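You operate a simulated robot arm through the tools that you are given. There is no shell and no other tool. Be economical: measure what you need, move in short steps, check, and stop when the job is done.

Carry out the task below with a simulated robot arm. There is one attempt and no reset: what you move stays moved.

## Task
Set the marker stop to 10 cm.

It is judged by the outcome, as a careful person would: the job done as asked, and still so three seconds after it is handed in. It fails if anything else is knocked over, pushed out of place, dropped, spilled or broken.

## Robot
A 7-joint arm with a two-finger parallel gripper, fixed in place. Base frame: the origin is at the foot of the arm, x ahead of it, y to its left, z up. Lengths are in m, angles in degrees, forces in N, time in s.
Its first joint turns from -66.0 to 66.0 degrees. Payload 2.5 kg.
The tool frame sits at the grasp point between the pads (the TCP): z along the fingers, y along the line on which they close. The tips reach 0.023 m beyond it. The gripper opens to 0.094 m. The fingers are 0.038 m wide and 0.01 m thick; the gripper's body (0.054 by 0.096 m) begins 0.039 m behind the TCP.
Orientation is told as [roll, pitch, yaw] about the base's x, y, z axes, in that order, counted from this pose: with the fingers straight down and closing along the base's y, the tool's x points along the base's -x, its y along +y and its z along -z.

## Interface
- The arm moves only by the tool nudge_tool. Its argument "increments" is one flat list of numbers, 7 for each row, row after row: the shift along the base's x, y, z in m, then the turn, a rotation vector about the base's x, y, z in degrees, then the finger opening in m, from 0 to 0.094. In form: [dx, dy, dz, wx, wy, wz, claw, dx, dy, dz, wx, wy, wz, claw, ...]. A call has 1 to 12 rows; each row shifts and turns the commanded pose from where the row before left it. A row lasts 0.2 s, in which the tool goes at most 0.05 m and 8.6 degrees; a call with a longer step from one row to the next is refused whole, and so is a gripper value outside its range. Where a pose cannot be reached the arm comes as near as it can. A force on the tool above 40 N (or 10 N above the force at the start of the call, whichever is more), or a blocked arm, ends the call early, and 0.2 s more pass. The fingers move at their own pace (about 0.108 m/s each) and stop on an object; they squeeze with about 34 N. The grip force told is the motor's: it shows also when the fingers shut on nothing. Time passes only in rows, and 0.2 s behind the last, so rows that do not move let the fingers close. It gives the time, the measured TCP pose, the force on the tool (base axes), the opening and the grip force at its end, in the units of the frame above (readings bear some noise).
- Cameras (640 x 400 px; columns grow to the right, rows downward): "scene" is fixed at [0.1232, -0.3998, 0.5471]; the picture's right is [0.87, -0.49, 0.00], its down [-0.29, -0.52, -0.80] and it looks along [0.39, 0.70, -0.60] (base axes); focal length 340 px, centre (320, 200). "wrist" rides on the gripper at [-0.039, 0, -0.044] in the tool frame; the picture's right is [0.00, -1.00, 0.00], its down [0.97, 0.00, -0.24] and it looks along [0.24, 0.00, 0.97] (tool axes); focal length 218 px, centre (320, 200).
- grab_frame(camera): a new picture of that camera. It takes no simulated time.
- locate(camera, pixels): there is no depth. For up to 12 entries [column, row, z] of the newest picture of that camera ("zoom" is the newest enlarged one), the place [x, y] in the base frame at which the ray of that pixel passes the height z, good to about 0.003 m, but the place of the scene camera against the robot may be out by one fixed shift of up to 0.018 m in any direction. It takes no simulated time.
- close_up(camera, box): a new picture of the part [left, top, right, bottom] of that camera's present view, enlarged. It takes no simulated time.
- finish_job(): hands the job in; it is judged then, once.

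Keep the steps short. Do not move on a guess: measure, check each grasp and each placing, and mend mistakes. In all there are 60 turns and 20 pictures (those below and enlarged ones count). Leave the gripper open and the arm clear of the work at the hand-in unless told otherwise, and finish with a single line.

The tools are called after "Emit:" as a command line: name --argument value ..., lists and objects as JSON in quotes. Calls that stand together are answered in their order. nudge_tool: Moves the arm, as the interface text tells. Its arguments: {"type":"object","properties":{"increments":{"type":"array","items":{"type":"number"}}},"required":["increments"]} The other tools are called the same way: grab_frame (camera) takes a picture; locate (camera, pixels) gives the place at which the rays of pixels pass given heights; close_up (camera, box) takes an enlarged picture of a part of a camera's view; finish_job () hands the job in.

At the start:

```text
time_s: 0.0
tool_pos: [0.3211, -0.0785, 0.3395]
orientation: [0.1, -0.1, -0.1]
ft_force: [0.5, 0.0, -0.7]
grip_width: 0.0941
finger_force: 0.1
```

scene: 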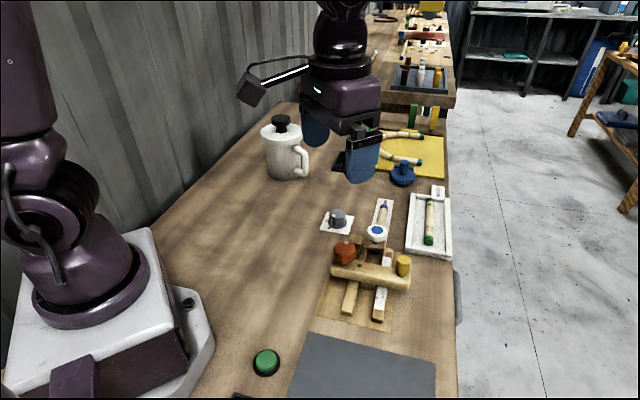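
wrist: 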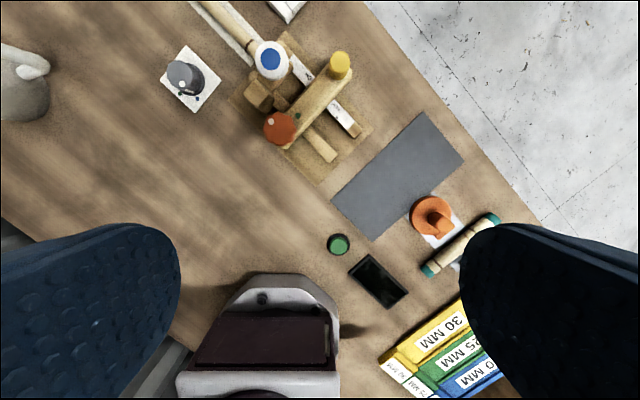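

I see a gauge-like fixture near scene (370,265) and other items. I'll enlarge it in both views.

Emit:
close_up --camera "scene" --box '[300, 170, 460, 330]'

Emit:
close_up --camera "wrist" --box '[150, 0, 390, 190]'

```text
2.50 times, centred on (380, 250) of scene
```

zoom: 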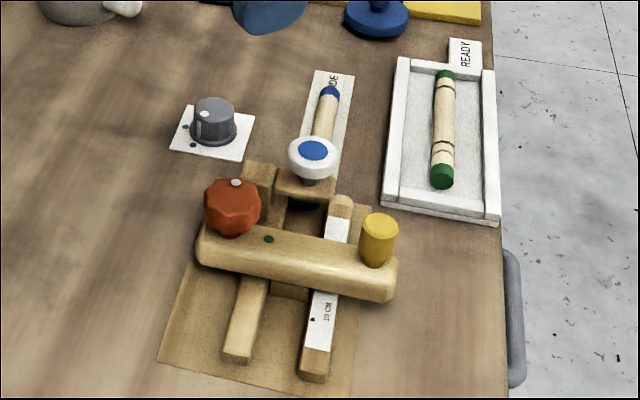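

```text
2.11 times, centred on (270, 95) of wrist
```

zoom: 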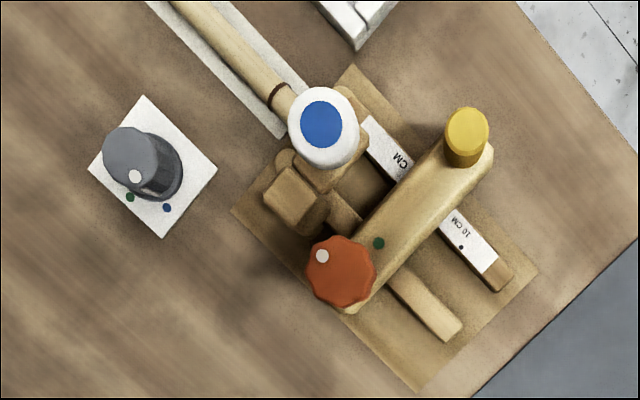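

I'll locate the parts at approximate heights first, then view from closer.

Emit:
locate --camera "zoom" --pixels '[[340, 272, 0.13], [467, 135, 0.14], [322, 125, 0.14], [462, 246, 0.095], [380, 243, 0.115], [500, 275, 0.09], [370, 125, 0.09], [450, 330, 0.09], [355, 310, 0.1], [490, 155, 0.1], [160, 170, 0.1]]'

```text
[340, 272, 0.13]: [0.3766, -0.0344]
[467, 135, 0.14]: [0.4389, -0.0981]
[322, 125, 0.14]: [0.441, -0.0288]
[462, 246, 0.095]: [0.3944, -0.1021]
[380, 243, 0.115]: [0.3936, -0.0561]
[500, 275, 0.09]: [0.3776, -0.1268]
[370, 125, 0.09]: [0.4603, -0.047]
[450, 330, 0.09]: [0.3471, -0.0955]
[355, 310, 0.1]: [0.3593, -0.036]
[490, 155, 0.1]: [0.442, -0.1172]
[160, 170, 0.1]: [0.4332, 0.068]
```

Fixture centre is about (0.40, -0.075). I'll move above it for a nearer wrist view, staying high (tips at z≈0.24).

Emit:
nudge_tool --increments '[0.03, 0, -0.02, 0, 0, 0, 0.094, 0.03, 0, -0.03, 0, 0, 0, 0.094, 0.03, 0, -0.03, 0, 0, 0, 0.094]'

Emit:
close_up --camera "wrist" --box '[170, 50, 470, 350]'

```text
time_s: 0.8
tool_pos: [0.4104, -0.0778, 0.2593]
orientation: [0.0, 0.0, 0.0]
ft_force: [-0.1, 0.1, 0.1]
grip_width: 0.0941
finger_force: 0.0
```

```text
1.33 times, centred on (320, 200) of wrist
```

zoom: 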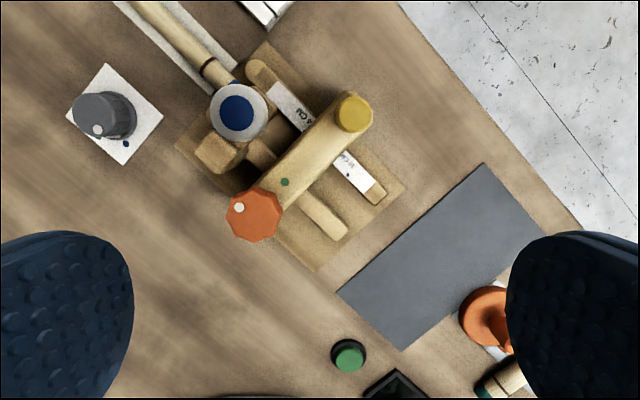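

Zooming more tightly on the fixture (wrist px around (270–370, 80–240)).

Emit:
close_up --camera "wrist" --box '[245, 90, 373, 170]'

Emit:
close_up --camera "scene" --box '[320, 225, 416, 325]'

```text
5.00 times, centred on (309, 130) of wrist
```

zoom: 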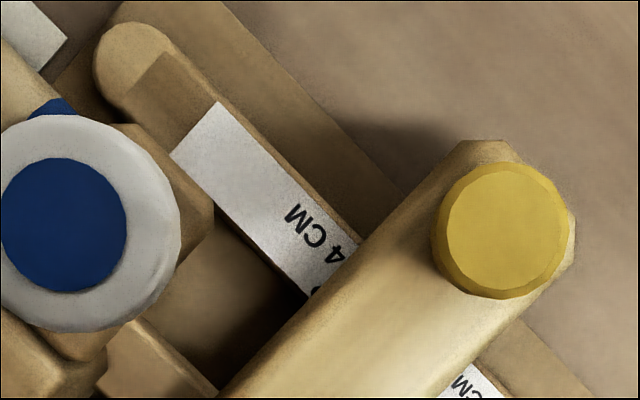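

```text
4.00 times, centred on (368, 275) of scene
```

zoom: 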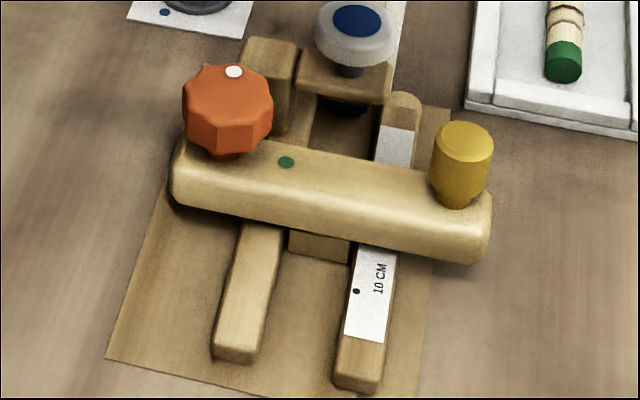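

I want the scale geometry: one close-up covering knob, bar, both visible parts of the scale.

Emit:
close_up --camera "wrist" --box '[255, 95, 383, 235]'

```text
2.86 times, centred on (319, 165) of wrist
```

zoom: 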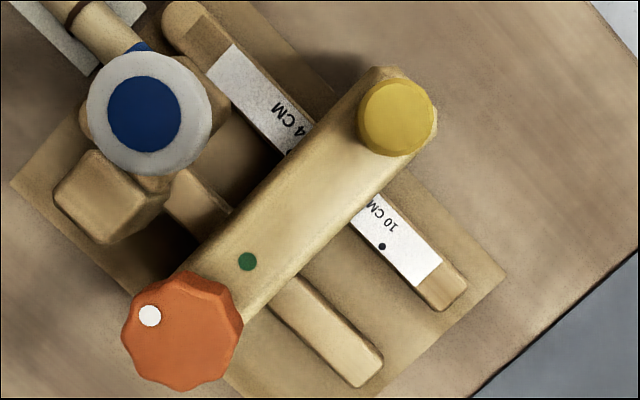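

Marks are dots: 10 cm dot at zoom (382,246), and a dark dot next to "4" at about (290,152) right at the bar's marker-side face. Measuring.

Emit:
locate --camera "zoom" --pixels '[[382, 246, 0.095], [290, 152, 0.095], [150, 118, 0.14], [182, 330, 0.14], [150, 316, 0.145], [248, 261, 0.12], [397, 115, 0.145], [370, 70, 0.11], [437, 130, 0.11], [235, 210, 0.11], [243, 325, 0.11], [455, 295, 0.09]]'

Emit:
locate --camera "scene" --pixels '[[377, 232, 0.14], [404, 265, 0.14], [404, 260, 0.145], [345, 252, 0.14], [358, 292, 0.095], [360, 279, 0.11]]'

```text
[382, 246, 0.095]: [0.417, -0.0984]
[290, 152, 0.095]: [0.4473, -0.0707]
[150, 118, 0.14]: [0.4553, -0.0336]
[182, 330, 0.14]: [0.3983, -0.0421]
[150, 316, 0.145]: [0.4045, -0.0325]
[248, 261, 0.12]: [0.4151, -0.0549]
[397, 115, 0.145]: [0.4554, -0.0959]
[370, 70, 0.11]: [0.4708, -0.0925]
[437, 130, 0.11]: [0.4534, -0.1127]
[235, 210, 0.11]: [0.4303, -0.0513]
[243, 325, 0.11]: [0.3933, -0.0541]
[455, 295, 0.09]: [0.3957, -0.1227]
```

```text
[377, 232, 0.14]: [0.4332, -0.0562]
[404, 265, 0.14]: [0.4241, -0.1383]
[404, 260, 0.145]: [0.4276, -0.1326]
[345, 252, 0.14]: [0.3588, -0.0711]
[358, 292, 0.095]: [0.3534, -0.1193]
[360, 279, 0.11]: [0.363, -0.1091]
```

The two wrist views disagree unless surfaces lie lower than I assumed. I'll move sideways at constant height and remeasure by parallax before descending.

Emit:
nudge_tool --increments '[-0.03, 0.015, 0, 0, 0, 0, 0.094, -0.03, 0.015, 0, 0, 0, 0, 0.094, 0, 0, 0, 0, 0, 0, 0.094]'

Emit:
close_up --camera "wrist" --box '[240, 20, 432, 140]'

```text
time_s: 1.6
tool_pos: [0.3503, -0.0484, 0.2603]
orientation: [0.0, -0.1, 0.1]
ft_force: [-0.1, -0.8, -0.4]
grip_width: 0.094
finger_force: 0.1
```

```text
3.33 times, centred on (336, 80) of wrist
```

zoom: 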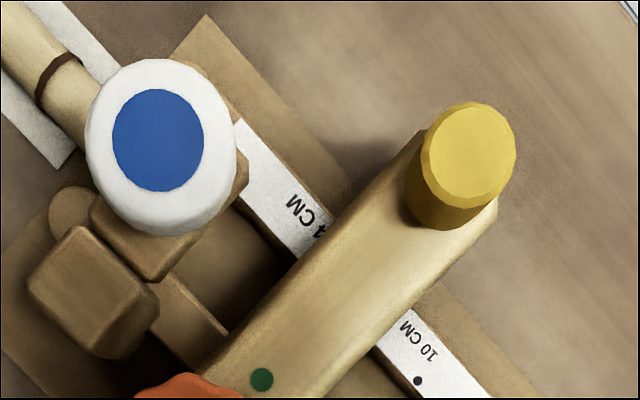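

Parallax check: yellow top comes out at z≈0.09, bar top ≈0.05, rails ≈0.02. The 4 and 10 dots are then exactly 6 cm apart, and the 10 dot is about 10 cm from the marker, so the bench really is lower than the stated 0.074. The knob is at roughly (0.380, -0.028). I'll go above it and look again.

Emit:
nudge_tool --increments '[0.015, 0.01, -0.03, 0, 0, 0, 0.094, 0.015, 0.01, -0.03, 0, 0, 0, 0.094, 0, 0, 0, 0, 0, 0, 0.094]'

Emit:
close_up --camera "wrist" --box '[210, 90, 450, 240]'

```text
time_s: 2.4
tool_pos: [0.3815, -0.0287, 0.1982]
orientation: [0.0, 0.1, -0.1]
ft_force: [-0.1, -0.3, 0.4]
grip_width: 0.0938
finger_force: 0.0
```

```text
2.67 times, centred on (330, 165) of wrist
```

zoom: 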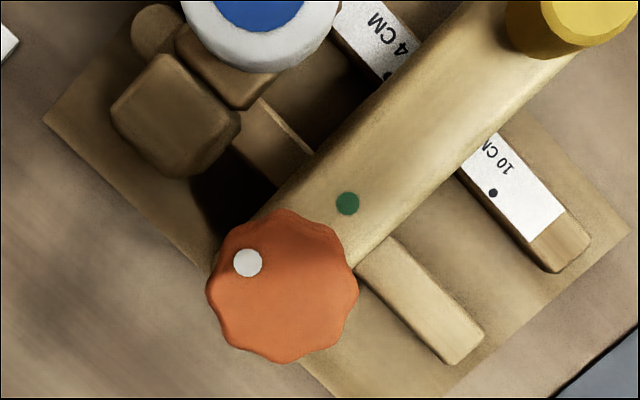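

Emit:
locate --camera "zoom" --pixels '[[282, 285, 0.08], [282, 285, 0.07], [248, 262, 0.08], [347, 203, 0.049], [493, 193, 0.018], [389, 76, 0.018], [345, 120, 0.049], [290, 200, 0.049], [440, 190, 0.049], [545, 245, 0.015], [320, 158, 0.045], [357, 290, 0.08]]'

```text
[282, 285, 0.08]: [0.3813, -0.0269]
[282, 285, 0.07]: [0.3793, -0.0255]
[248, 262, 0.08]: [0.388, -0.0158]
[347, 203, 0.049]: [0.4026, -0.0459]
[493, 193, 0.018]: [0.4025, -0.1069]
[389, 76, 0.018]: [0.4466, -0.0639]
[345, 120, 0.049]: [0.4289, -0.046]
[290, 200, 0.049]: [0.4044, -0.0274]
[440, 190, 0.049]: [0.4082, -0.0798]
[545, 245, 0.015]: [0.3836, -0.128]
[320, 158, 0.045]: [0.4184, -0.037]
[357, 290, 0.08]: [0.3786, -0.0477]
```

Knob centre (0.381, -0.0265), radius ≈0.023. The white dot sits about 58° and the green dot about -42°, so it needs roughly 100° clockwise. First I turn the gripper +50° up high, then descend with the tips staying above the bar top (0.049).

Emit:
nudge_tool --increments '[0, 0.002, 0, 0, 0, 8.4, 0.08, 0, 0, 0, 0, 0, 8.4, 0.07, 0, 0, 0, 0, 0, 8.4, 0.07, 0, 0, 0, 0, 0, 8.4, 0.07, 0, 0, 0, 0, 0, 8.4, 0.07, 0, 0, 0, 0, 0, 8.4, 0.07, 0, 0, -0.03, 0, 0, 0, 0.07, 0, 0, -0.03, 0, 0, 0, 0.07, 0, 0, -0.02, 0, 0, 0, 0.07, 0, 0, -0.015, 0, 0, 0, 0.07, 0, 0, -0.015, 0, 0, 0, 0.07, 0, 0, 0, 0, 0, 0, 0.07]'

Emit:
grab_frame --camera "wrist"

```text
time_s: 5.0
tool_pos: [0.3803, -0.0273, 0.0897]
orientation: [0.0, 0.0, 50.4]
ft_force: [1.2, 0.6, 0.0]
grip_width: 0.0698
finger_force: 0.0
```

```text
9 pictures are left
```

wrist: 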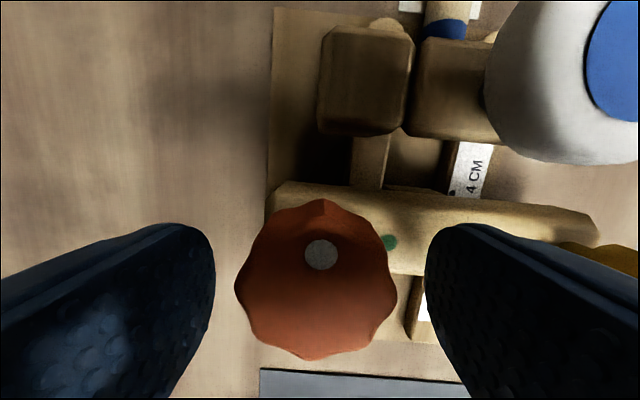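

The knob is centred between the fingers; white dot points towards the marker, 90° from the green one. Lowering 6 mm and closing.

Emit:
nudge_tool --increments '[0, 0.0005, -0.006, 0, 0, 0, 0.07, 0, 0, 0, 0, 0, 0, 0.05, 0, 0, 0, 0, 0, 0, 0.04, 0, 0, 0, 0, 0, 0, 0.04]'

```text
time_s: 6.0
tool_pos: [0.38, -0.0261, 0.0842]
orientation: [0.1, -0.1, 50.5]
ft_force: [-4.9, 4.1, 4.3]
grip_width: 0.042
finger_force: 45.4
```

Gripped at 0.042 m. Turning clockwise in small steps, first 24°.

Emit:
nudge_tool --increments '[0, 0, 0, 0, 0, -8, 0.04, 0, 0, 0, 0, 0, -8, 0.04, 0, 0, 0, 0, 0, -8, 0.04]'

Emit:
close_up --camera "wrist" --box '[180, 150, 460, 325]'

```text
time_s: 6.8
tool_pos: [0.3806, -0.026, 0.0837]
orientation: [0.1, 0.1, 26.3]
ft_force: [-11.5, 6.8, 10.7]
grip_width: 0.0417
finger_force: 45.3
```

```text
2.29 times, centred on (320, 238) of wrist
```

zoom: 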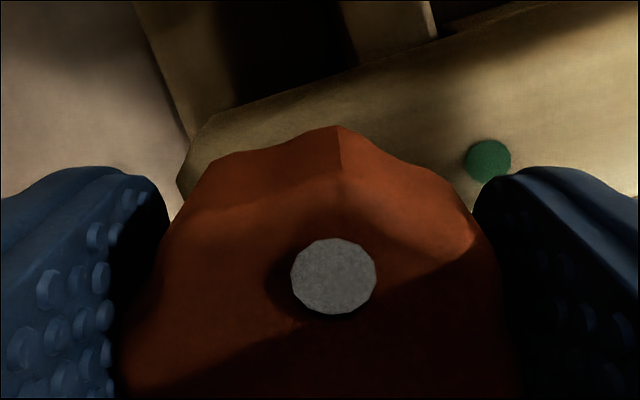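

The knob turns with the gripper, 24° so far. Continuing another 66° to bring the dot to the green one.

Emit:
nudge_tool --increments '[0, 0, 0, 0, 0, -8, 0.04, 0, 0, 0, 0, 0, -8, 0.04, 0, 0, 0, 0, 0, -8, 0.04, 0, 0, 0, 0, 0, -8, 0.04, 0, 0, 0, 0, 0, -8, 0.04, 0, 0, 0, 0, 0, -8, 0.04, 0, 0, 0, 0, 0, -8, 0.04, 0, 0, 0, 0, 0, -8, 0.04, 0, 0, 0, 0, 0, -2, 0.04]'

```text
time_s: 8.8
tool_pos: [0.3795, -0.0258, 0.0823]
orientation: [0.0, 0.0, -39.4]
ft_force: [-16.5, 18.8, 15.5]
grip_width: 0.0414
finger_force: 44.9
```

Now release (opening to 0.065), rise and check the dot.

Emit:
nudge_tool --increments '[0, 0, 0, 0, 0, 0, 0.065, 0, 0, 0, 0, 0, 0, 0.065, 0, 0, 0.03, 0, 0, 0, 0.065, 0, 0, 0.03, 0, 0, 0, 0.065, 0, 0, 0.03, 0, 0, 0, 0.065]'

Emit:
grab_frame --camera "wrist"

```text
time_s: 10.0
tool_pos: [0.3803, -0.0266, 0.1742]
orientation: [0.1, 0.0, -39.7]
ft_force: [0.1, -0.4, 0.7]
grip_width: 0.0649
finger_force: 0.0
```

```text
7 pictures are left
```

wrist: 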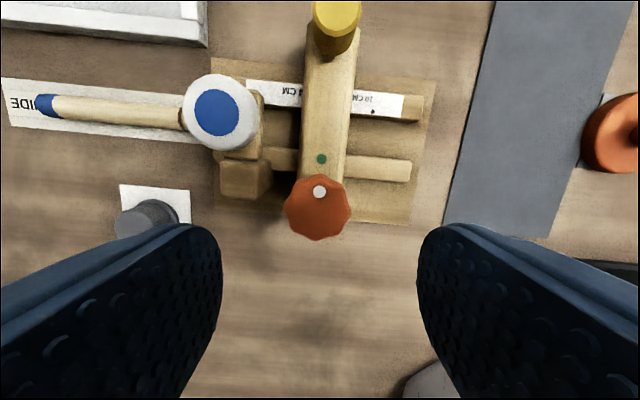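

White dot now lines up with the green dot. Next, the yellow handle at (337,15); I'll check its place.

Emit:
locate --camera "wrist" --pixels '[[337, 16, 0.09], [337, 16, 0.085], [334, 50, 0.049], [320, 192, 0.08], [373, 112, 0.018], [303, 104, 0.018], [303, 150, 0.045], [348, 150, 0.045]]'

```text
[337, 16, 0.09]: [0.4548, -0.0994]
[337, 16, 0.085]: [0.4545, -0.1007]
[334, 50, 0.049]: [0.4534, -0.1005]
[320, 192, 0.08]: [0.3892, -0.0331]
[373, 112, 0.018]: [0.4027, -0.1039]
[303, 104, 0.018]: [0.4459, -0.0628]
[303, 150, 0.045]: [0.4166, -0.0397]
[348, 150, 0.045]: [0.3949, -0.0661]
```

Yellow handle ≈(0.456, -0.101). Moving over it, aligning the closing line with the rails, then part-way down for a look.

Emit:
nudge_tool --increments '[0.025, -0.025, 0, 0, 0, -3, 0.065, 0.025, -0.025, 0, 0, 0, -3, 0.065, 0.0257, -0.0244, 0, 0, 0, 0, 0.065, 0, 0, -0.03, 0, 0, 0, 0.06, 0, 0, -0.03, 0, 0, 0, 0.06, 0, 0, 0, 0, 0, 0, 0.06]'

Emit:
grab_frame --camera "wrist"

```text
time_s: 11.4
tool_pos: [0.4563, -0.1006, 0.114]
orientation: [0.0, 0.1, -45.5]
ft_force: [0.3, -0.7, -0.2]
grip_width: 0.0601
finger_force: 0.1
```

```text
6 pictures are left
```

wrist: 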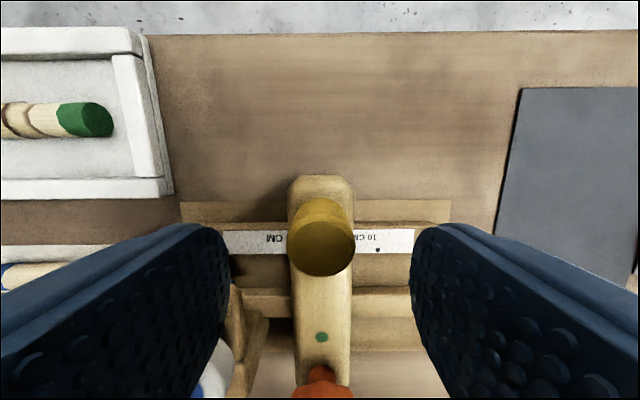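

Handle is centred. Narrowing to 0.042 to keep clear of the plunger, then descending and closing.

Emit:
nudge_tool --increments '[0, 0, 0, 0, 0, 0, 0.042, 0, 0, -0.012, 0, 0, 0, 0.042, 0, 0, -0.012, 0, 0, 0, 0.042, 0, 0, -0.01, 0, 0, 0, 0.042, 0, 0, 0, 0, 0, 0, 0.02, 0, 0, 0, 0, 0, 0, 0.02]'

```text
time_s: 12.8
tool_pos: [0.4551, -0.1004, 0.0807]
orientation: [0.0, 0.0, -45.6]
ft_force: [-1.7, -0.6, 2.5]
grip_width: 0.0256
finger_force: 45.1
```

Gripped. Slide 3 cm along the rails (-0.716, -0.698) and check.

Emit:
nudge_tool --increments '[-0.0036, -0.0035, 0, 0, 0, 0, 0.02, -0.0036, -0.0035, 0, 0, 0, 0, 0.02, -0.0036, -0.0035, 0, 0, 0, 0, 0.02, -0.0036, -0.0035, 0, 0, 0, 0, 0.02, -0.0036, -0.0035, 0, 0, 0, 0, 0.02, -0.0036, -0.0035, 0, 0, 0, 0, 0.02]'

Emit:
close_up --camera "scene" --box '[310, 215, 438, 335]'

```text
time_s: 13.3
tool_pos: [0.4558, -0.1003, 0.0801]
orientation: [0.7, -0.4, -45.1]
ft_force: [3.4, -0.1, -1.3]
grip_width: 0.0258
finger_force: 45.1
stopped in row 2: the force on the tool passed its limit (the readings are from after the stop); the commanded pose is now the measured one
```

```text
3.33 times, centred on (374, 275) of scene
```

zoom: 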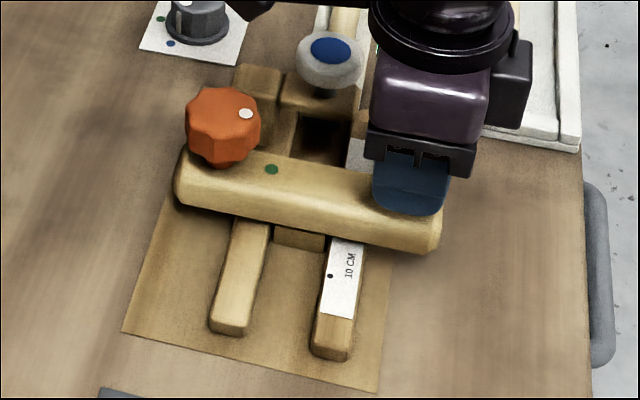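

The bar is blocked: nothing moved (force limit hit, tool back at start). The yellow post might be a pull-pin, so I'll try a small lift of 6 mm while gripped and read the force.

Emit:
nudge_tool --increments '[0, 0, 0.002, 0, 0, 0, 0.02, 0, 0, 0.002, 0, 0, 0, 0.02, 0, 0, 0.002, 0, 0, 0, 0.02]'

```text
time_s: 14.1
tool_pos: [0.4552, -0.1018, 0.0858]
orientation: [0.6, -0.1, -45.2]
ft_force: [11.6, -1.6, -27.3]
grip_width: 0.026
finger_force: 45.2
```

It rose 5.7 mm against ~27 N: either a sprung pin or slipping. Try a small slide (4 mm) while lifted.

Emit:
nudge_tool --increments '[-0.0014, -0.0014, 0, 0, 0, 0, 0.02, -0.0014, -0.0014, 0, 0, 0, 0, 0.02, -0.0014, -0.0014, 0, 0, 0, 0, 0.02]'

Emit:
close_up --camera "scene" --box '[310, 215, 438, 335]'

```text
time_s: 14.8
tool_pos: [0.4547, -0.1003, 0.0854]
orientation: [0.9, -0.4, -44.9]
ft_force: [5.8, -0.8, -3.9]
grip_width: 0.026
finger_force: 44.8
stopped in row 3: the force on the tool passed its limit (the readings are from after the stop); the commanded pose is now the measured one
```

```text
3.33 times, centred on (374, 275) of scene
```

zoom: 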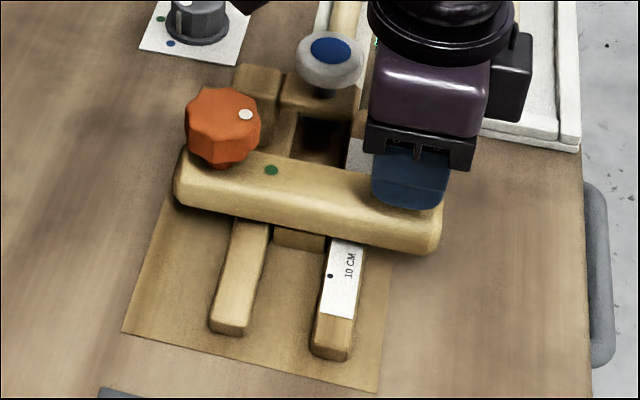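

Still blocked, the grip merely slipped upward. So the knob is what locks the bar. I'll release, return to the knob and turn it counter-clockwise (the usual loosening direction), testing the slide through the knob itself.

Emit:
nudge_tool --increments '[0, 0, 0, 0, 0, 0, 0.044, 0, 0, 0.03, 0, 0, 0, 0.044, 0, 0, 0.03, 0, 0, 0, 0.05, -0.025, 0.0245, 0, 0, 0, -4, 0.065, -0.025, 0.0245, 0, 0, 0, -4, 0.065, -0.0242, 0.0248, 0, 0, 0, -4, 0.065, 0, 0, 0, 0, 0, 0, 0.065]'

```text
time_s: 16.4
tool_pos: [0.3791, -0.0282, 0.147]
orientation: [0.9, -0.4, -57.1]
ft_force: [-0.6, 0.0, 0.0]
grip_width: 0.065
finger_force: 0.0
```

Correct centre and slight tilt, descend to knob height and close.

Emit:
nudge_tool --increments '[0.0014, 0.0019, 0, -0.15, 0.97, 0, 0.065, 0, 0, -0.03, 0, 0, 0, 0.065, 0, 0, -0.02, 0, 0, 0, 0.065, 0, 0, -0.013, 0, 0, 0, 0.065, 0, 0, 0, 0, 0, 0, 0.04, 0, 0, 0, 0, 0, 0, 0.04]'

```text
time_s: 17.8
tool_pos: [0.3812, -0.0259, 0.0833]
orientation: [0.0, 0.0, -57.0]
ft_force: [-3.8, -5.7, -1.4]
grip_width: 0.0426
finger_force: 2.6
```

Emit:
nudge_tool --increments '[0, 0, 0, 0, 0, 0, 0.038, 0, 0, 0, 0, 0, 8, 0.038, 0, 0, 0, 0, 0, 8, 0.038, 0, 0, 0, 0, 0, 8, 0.038, 0, 0, 0, 0, 0, 8, 0.038, 0, 0, 0, 0, 0, 8, 0.038, 0, 0, 0, 0, 0, 8, 0.038, 0, 0, 0, 0, 0, 8, 0.038, 0, 0, 0, 0, 0, 8, 0.038, 0, 0, 0, 0, 0, 8, 0.038, 0, 0, 0, 0, 0, 8, 0.038, 0, 0, 0, 0, 0, 8, 0.038]'

```text
time_s: 20.4
tool_pos: [0.3804, -0.0253, 0.0829]
orientation: [0.1, 0.0, 31.2]
ft_force: [-0.5, -3.2, 2.1]
grip_width: 0.0408
finger_force: 24.6
```

Back near the original knob angle. Test a 5 mm slide with the knob held.

Emit:
nudge_tool --increments '[-0.0018, -0.0017, 0, 0, 0, 0, 0.038, -0.0018, -0.0017, 0, 0, 0, 0, 0.038]'

```text
time_s: 20.9
tool_pos: [0.378, -0.0284, 0.0835]
orientation: [0.0, 0.1, 31.0]
ft_force: [1.4, 1.5, 1.3]
grip_width: 0.0406
finger_force: 45.1
```

It moved ~4 mm with only ~2 N. Continue 10 mm more and watch.

Emit:
nudge_tool --increments '[-0.0024, -0.0023, 0, 0, 0, 0, 0.038, -0.0024, -0.0023, 0, 0, 0, 0, 0.038, -0.0024, -0.0023, 0, 0, 0, 0, 0.038]'

```text
time_s: 21.8
tool_pos: [0.3699, -0.0351, 0.0832]
orientation: [0.0, -0.1, 31.1]
ft_force: [-0.8, 1.0, -9.1]
grip_width: 0.0406
finger_force: 44.8
```

The bar slides freely, so the green position is the clamped one, to be used at the end. Sliding another 30 mm, then measuring.

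Emit:
nudge_tool --increments '[-0.0036, -0.0035, 0, 0, 0, 0, 0.038, -0.0036, -0.0035, 0, 0, 0, 0, 0.038, -0.0036, -0.0035, 0, 0, 0, 0, 0.038, -0.0036, -0.0035, 0, 0, 0, 0, 0.038, -0.0036, -0.0035, 0, 0, 0, 0, 0.038, -0.0036, -0.0035, 0, 0, 0, 0, 0.038, 0, 0, 0, 0, 0, 0, 0.038]'

Emit:
close_up --camera "scene" --box '[310, 225, 430, 345]'

```text
time_s: 23.4
tool_pos: [0.3501, -0.0567, 0.0847]
orientation: [-0.1, -0.1, 30.9]
ft_force: [6.5, -6.3, -18.4]
grip_width: 0.0405
finger_force: 45.1
```

```text
3.33 times, centred on (370, 285) of scene
```

zoom: 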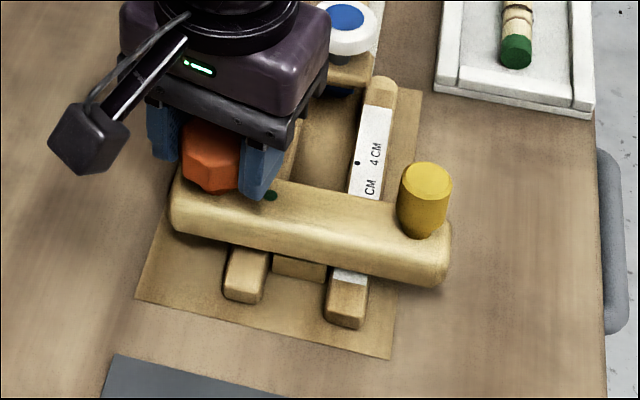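

The bar has moved ≈43 mm; the 4 dot and a middle label are exposed. At the start the stop's marker-side face was flush with the 4 dot (within ~1 mm), and that dot is 4 cm from the marker, so the face is the index. About 16 mm to go; moving 14 mm first.

Emit:
nudge_tool --increments '[-0.0025, -0.0025, -0.0005, 0, 0, 0, 0.038, -0.0025, -0.0024, -0.0005, 0, 0, 0, 0.038, -0.0025, -0.0024, 0, 0, 0, 0, 0.038, -0.0025, -0.0024, 0, 0, 0, 0, 0.038, 0, 0, 0, 0, 0, 0, 0.038]'

```text
time_s: 24.6
tool_pos: [0.3396, -0.0661, 0.0836]
orientation: [-0.1, -0.1, 31.0]
ft_force: [3.5, -6.4, 9.5]
grip_width: 0.0405
finger_force: 45.2
```

Checking the 10 dot against the face with the wrist camera; I compute the dot at about px (453,156).

Emit:
close_up --camera "wrist" --box '[385, 100, 545, 200]'

```text
4.00 times, centred on (465, 150) of wrist
```

zoom: 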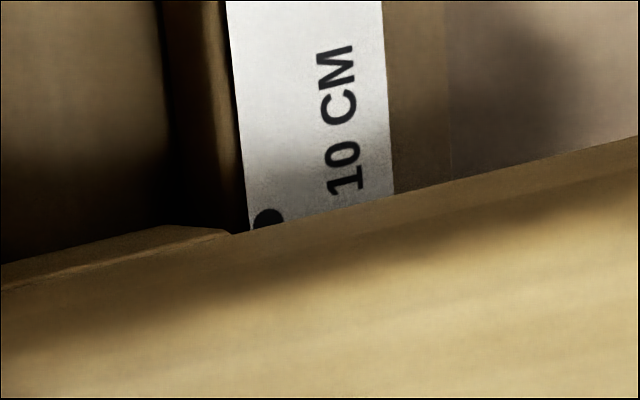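

The face line passes essentially through the 10 dot's centre (0.12 mm per px). Now clamp: turn the knob clockwise 90° back to the green dot.

Emit:
nudge_tool --increments '[0, 0, 0, 0, 0, -8, 0.038, 0, 0, 0, 0, 0, -8, 0.038, 0, 0, 0, 0, 0, -8, 0.038, 0, 0, 0, 0, 0, -8, 0.038, 0, 0, 0, 0, 0, -8, 0.038, 0, 0, 0, 0, 0, -8, 0.038, 0, 0, 0, 0, 0, -8, 0.038, 0, 0, 0, 0, 0, -8, 0.038, 0, 0, 0, 0, 0, -8, 0.038, 0, 0, 0, 0, 0, -8, 0.038, 0, 0, 0, 0, 0, -8, 0.038, 0, 0, 0, 0, 0, -1, 0.038]'

```text
time_s: 27.1
tool_pos: [0.3395, -0.0658, 0.0816]
orientation: [0.0, -0.1, -58.1]
ft_force: [0.3, 1.3, 0.3]
grip_width: 0.0389
finger_force: 1.3
```

Release, rise, shift slightly towards the marker side and verify both dots.

Emit:
nudge_tool --increments '[0, 0, 0, 0, 0, 0, 0.06, 0, 0, 0, 0, 0, 0, 0.065, 0, 0, 0.03, 0, 0, 0, 0.065, 0, 0, 0.035, 0, 0, 0, 0.065, 0.0145, 0.014, 0, 0, 0, 0, 0.065, 0, 0, 0, 0, 0, 0, 0.065]'

Emit:
close_up --camera "wrist" --box '[240, 75, 400, 235]'

```text
time_s: 28.6
tool_pos: [0.3545, -0.0519, 0.1475]
orientation: [0.0, 0.0, -58.1]
ft_force: [0.3, -0.2, -0.3]
grip_width: 0.0649
finger_force: 0.1
```

```text
2.50 times, centred on (320, 155) of wrist
```

zoom: 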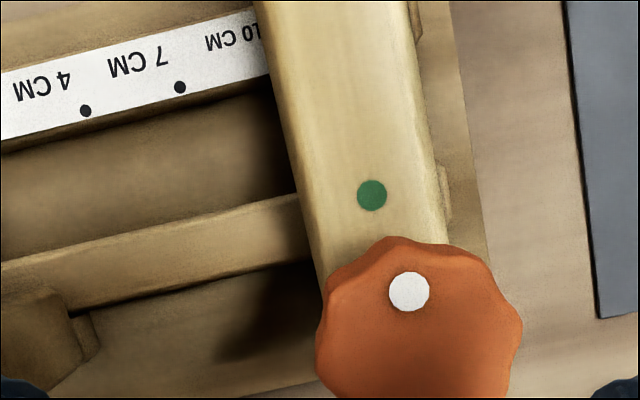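

White aligns with green. Measuring face versus the dots (4 at (85,111), 7 at (180,88), face edge on strip).

Emit:
locate --camera "zoom" --pixels '[[85, 111, 0.018], [180, 88, 0.018], [268, 68, 0.018], [268, 68, 0.049], [296, 180, 0.049], [278, 110, 0.049], [272, 90, 0.018]]'

```text
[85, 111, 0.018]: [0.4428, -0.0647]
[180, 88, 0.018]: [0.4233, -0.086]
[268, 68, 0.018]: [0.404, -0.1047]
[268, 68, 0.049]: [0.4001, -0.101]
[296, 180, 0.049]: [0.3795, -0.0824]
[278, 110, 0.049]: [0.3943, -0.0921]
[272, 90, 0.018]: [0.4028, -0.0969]
```

That gives about 9.9–10.0. One last picture from the marker side (line of sight onto the face's foot) for certainty; I'm staying above everything.

Emit:
nudge_tool --increments '[0.015, 0.001, -0.006, 0, 0, 0, 0.065, 0.0155, 0.001, -0.006, 0, 0, 0, 0.065, 0, 0, 0, 0, 0, 0, 0.065]'

Emit:
close_up --camera "wrist" --box '[290, 91, 386, 151]'

```text
time_s: 29.4
tool_pos: [0.3848, -0.0502, 0.1348]
orientation: [0.0, 0.1, -58.0]
ft_force: [0.0, -0.6, -0.1]
grip_width: 0.0649
finger_force: 0.1
```

```text
6.67 times, centred on (338, 121) of wrist
```

zoom: 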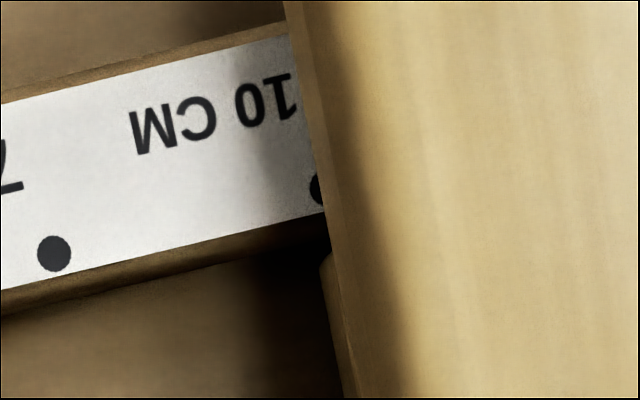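

The face cuts the 10 dot about 0.4 mm from its centre, so the stop reads 10 cm and is clamped. Raising clear with the gripper open.

Emit:
nudge_tool --increments '[0, 0, 0.04, 0, 0, 0, 0.08, 0, 0, 0.04, 0, 0, 0, 0.094, -0.02, 0, 0.04, 0, 0, 0, 0.094, -0.02, 0, 0.04, 0, 0, 0, 0.094]'

Emit:
finish_job

```text
time_s: 30.4
tool_pos: [0.3436, -0.0507, 0.2953]
orientation: [0.0, 0.0, -57.9]
ft_force: [-0.1, -1.1, -0.1]
grip_width: 0.0941
finger_force: 0.0
```

```text
The job is handed in.
```

The marker stop is set to 10 cm, reading its marker-side face against the scale (within about 0.5 mm of the 10 dot). I found it unclamped and left it clamped, with the gripper open and the arm clear.
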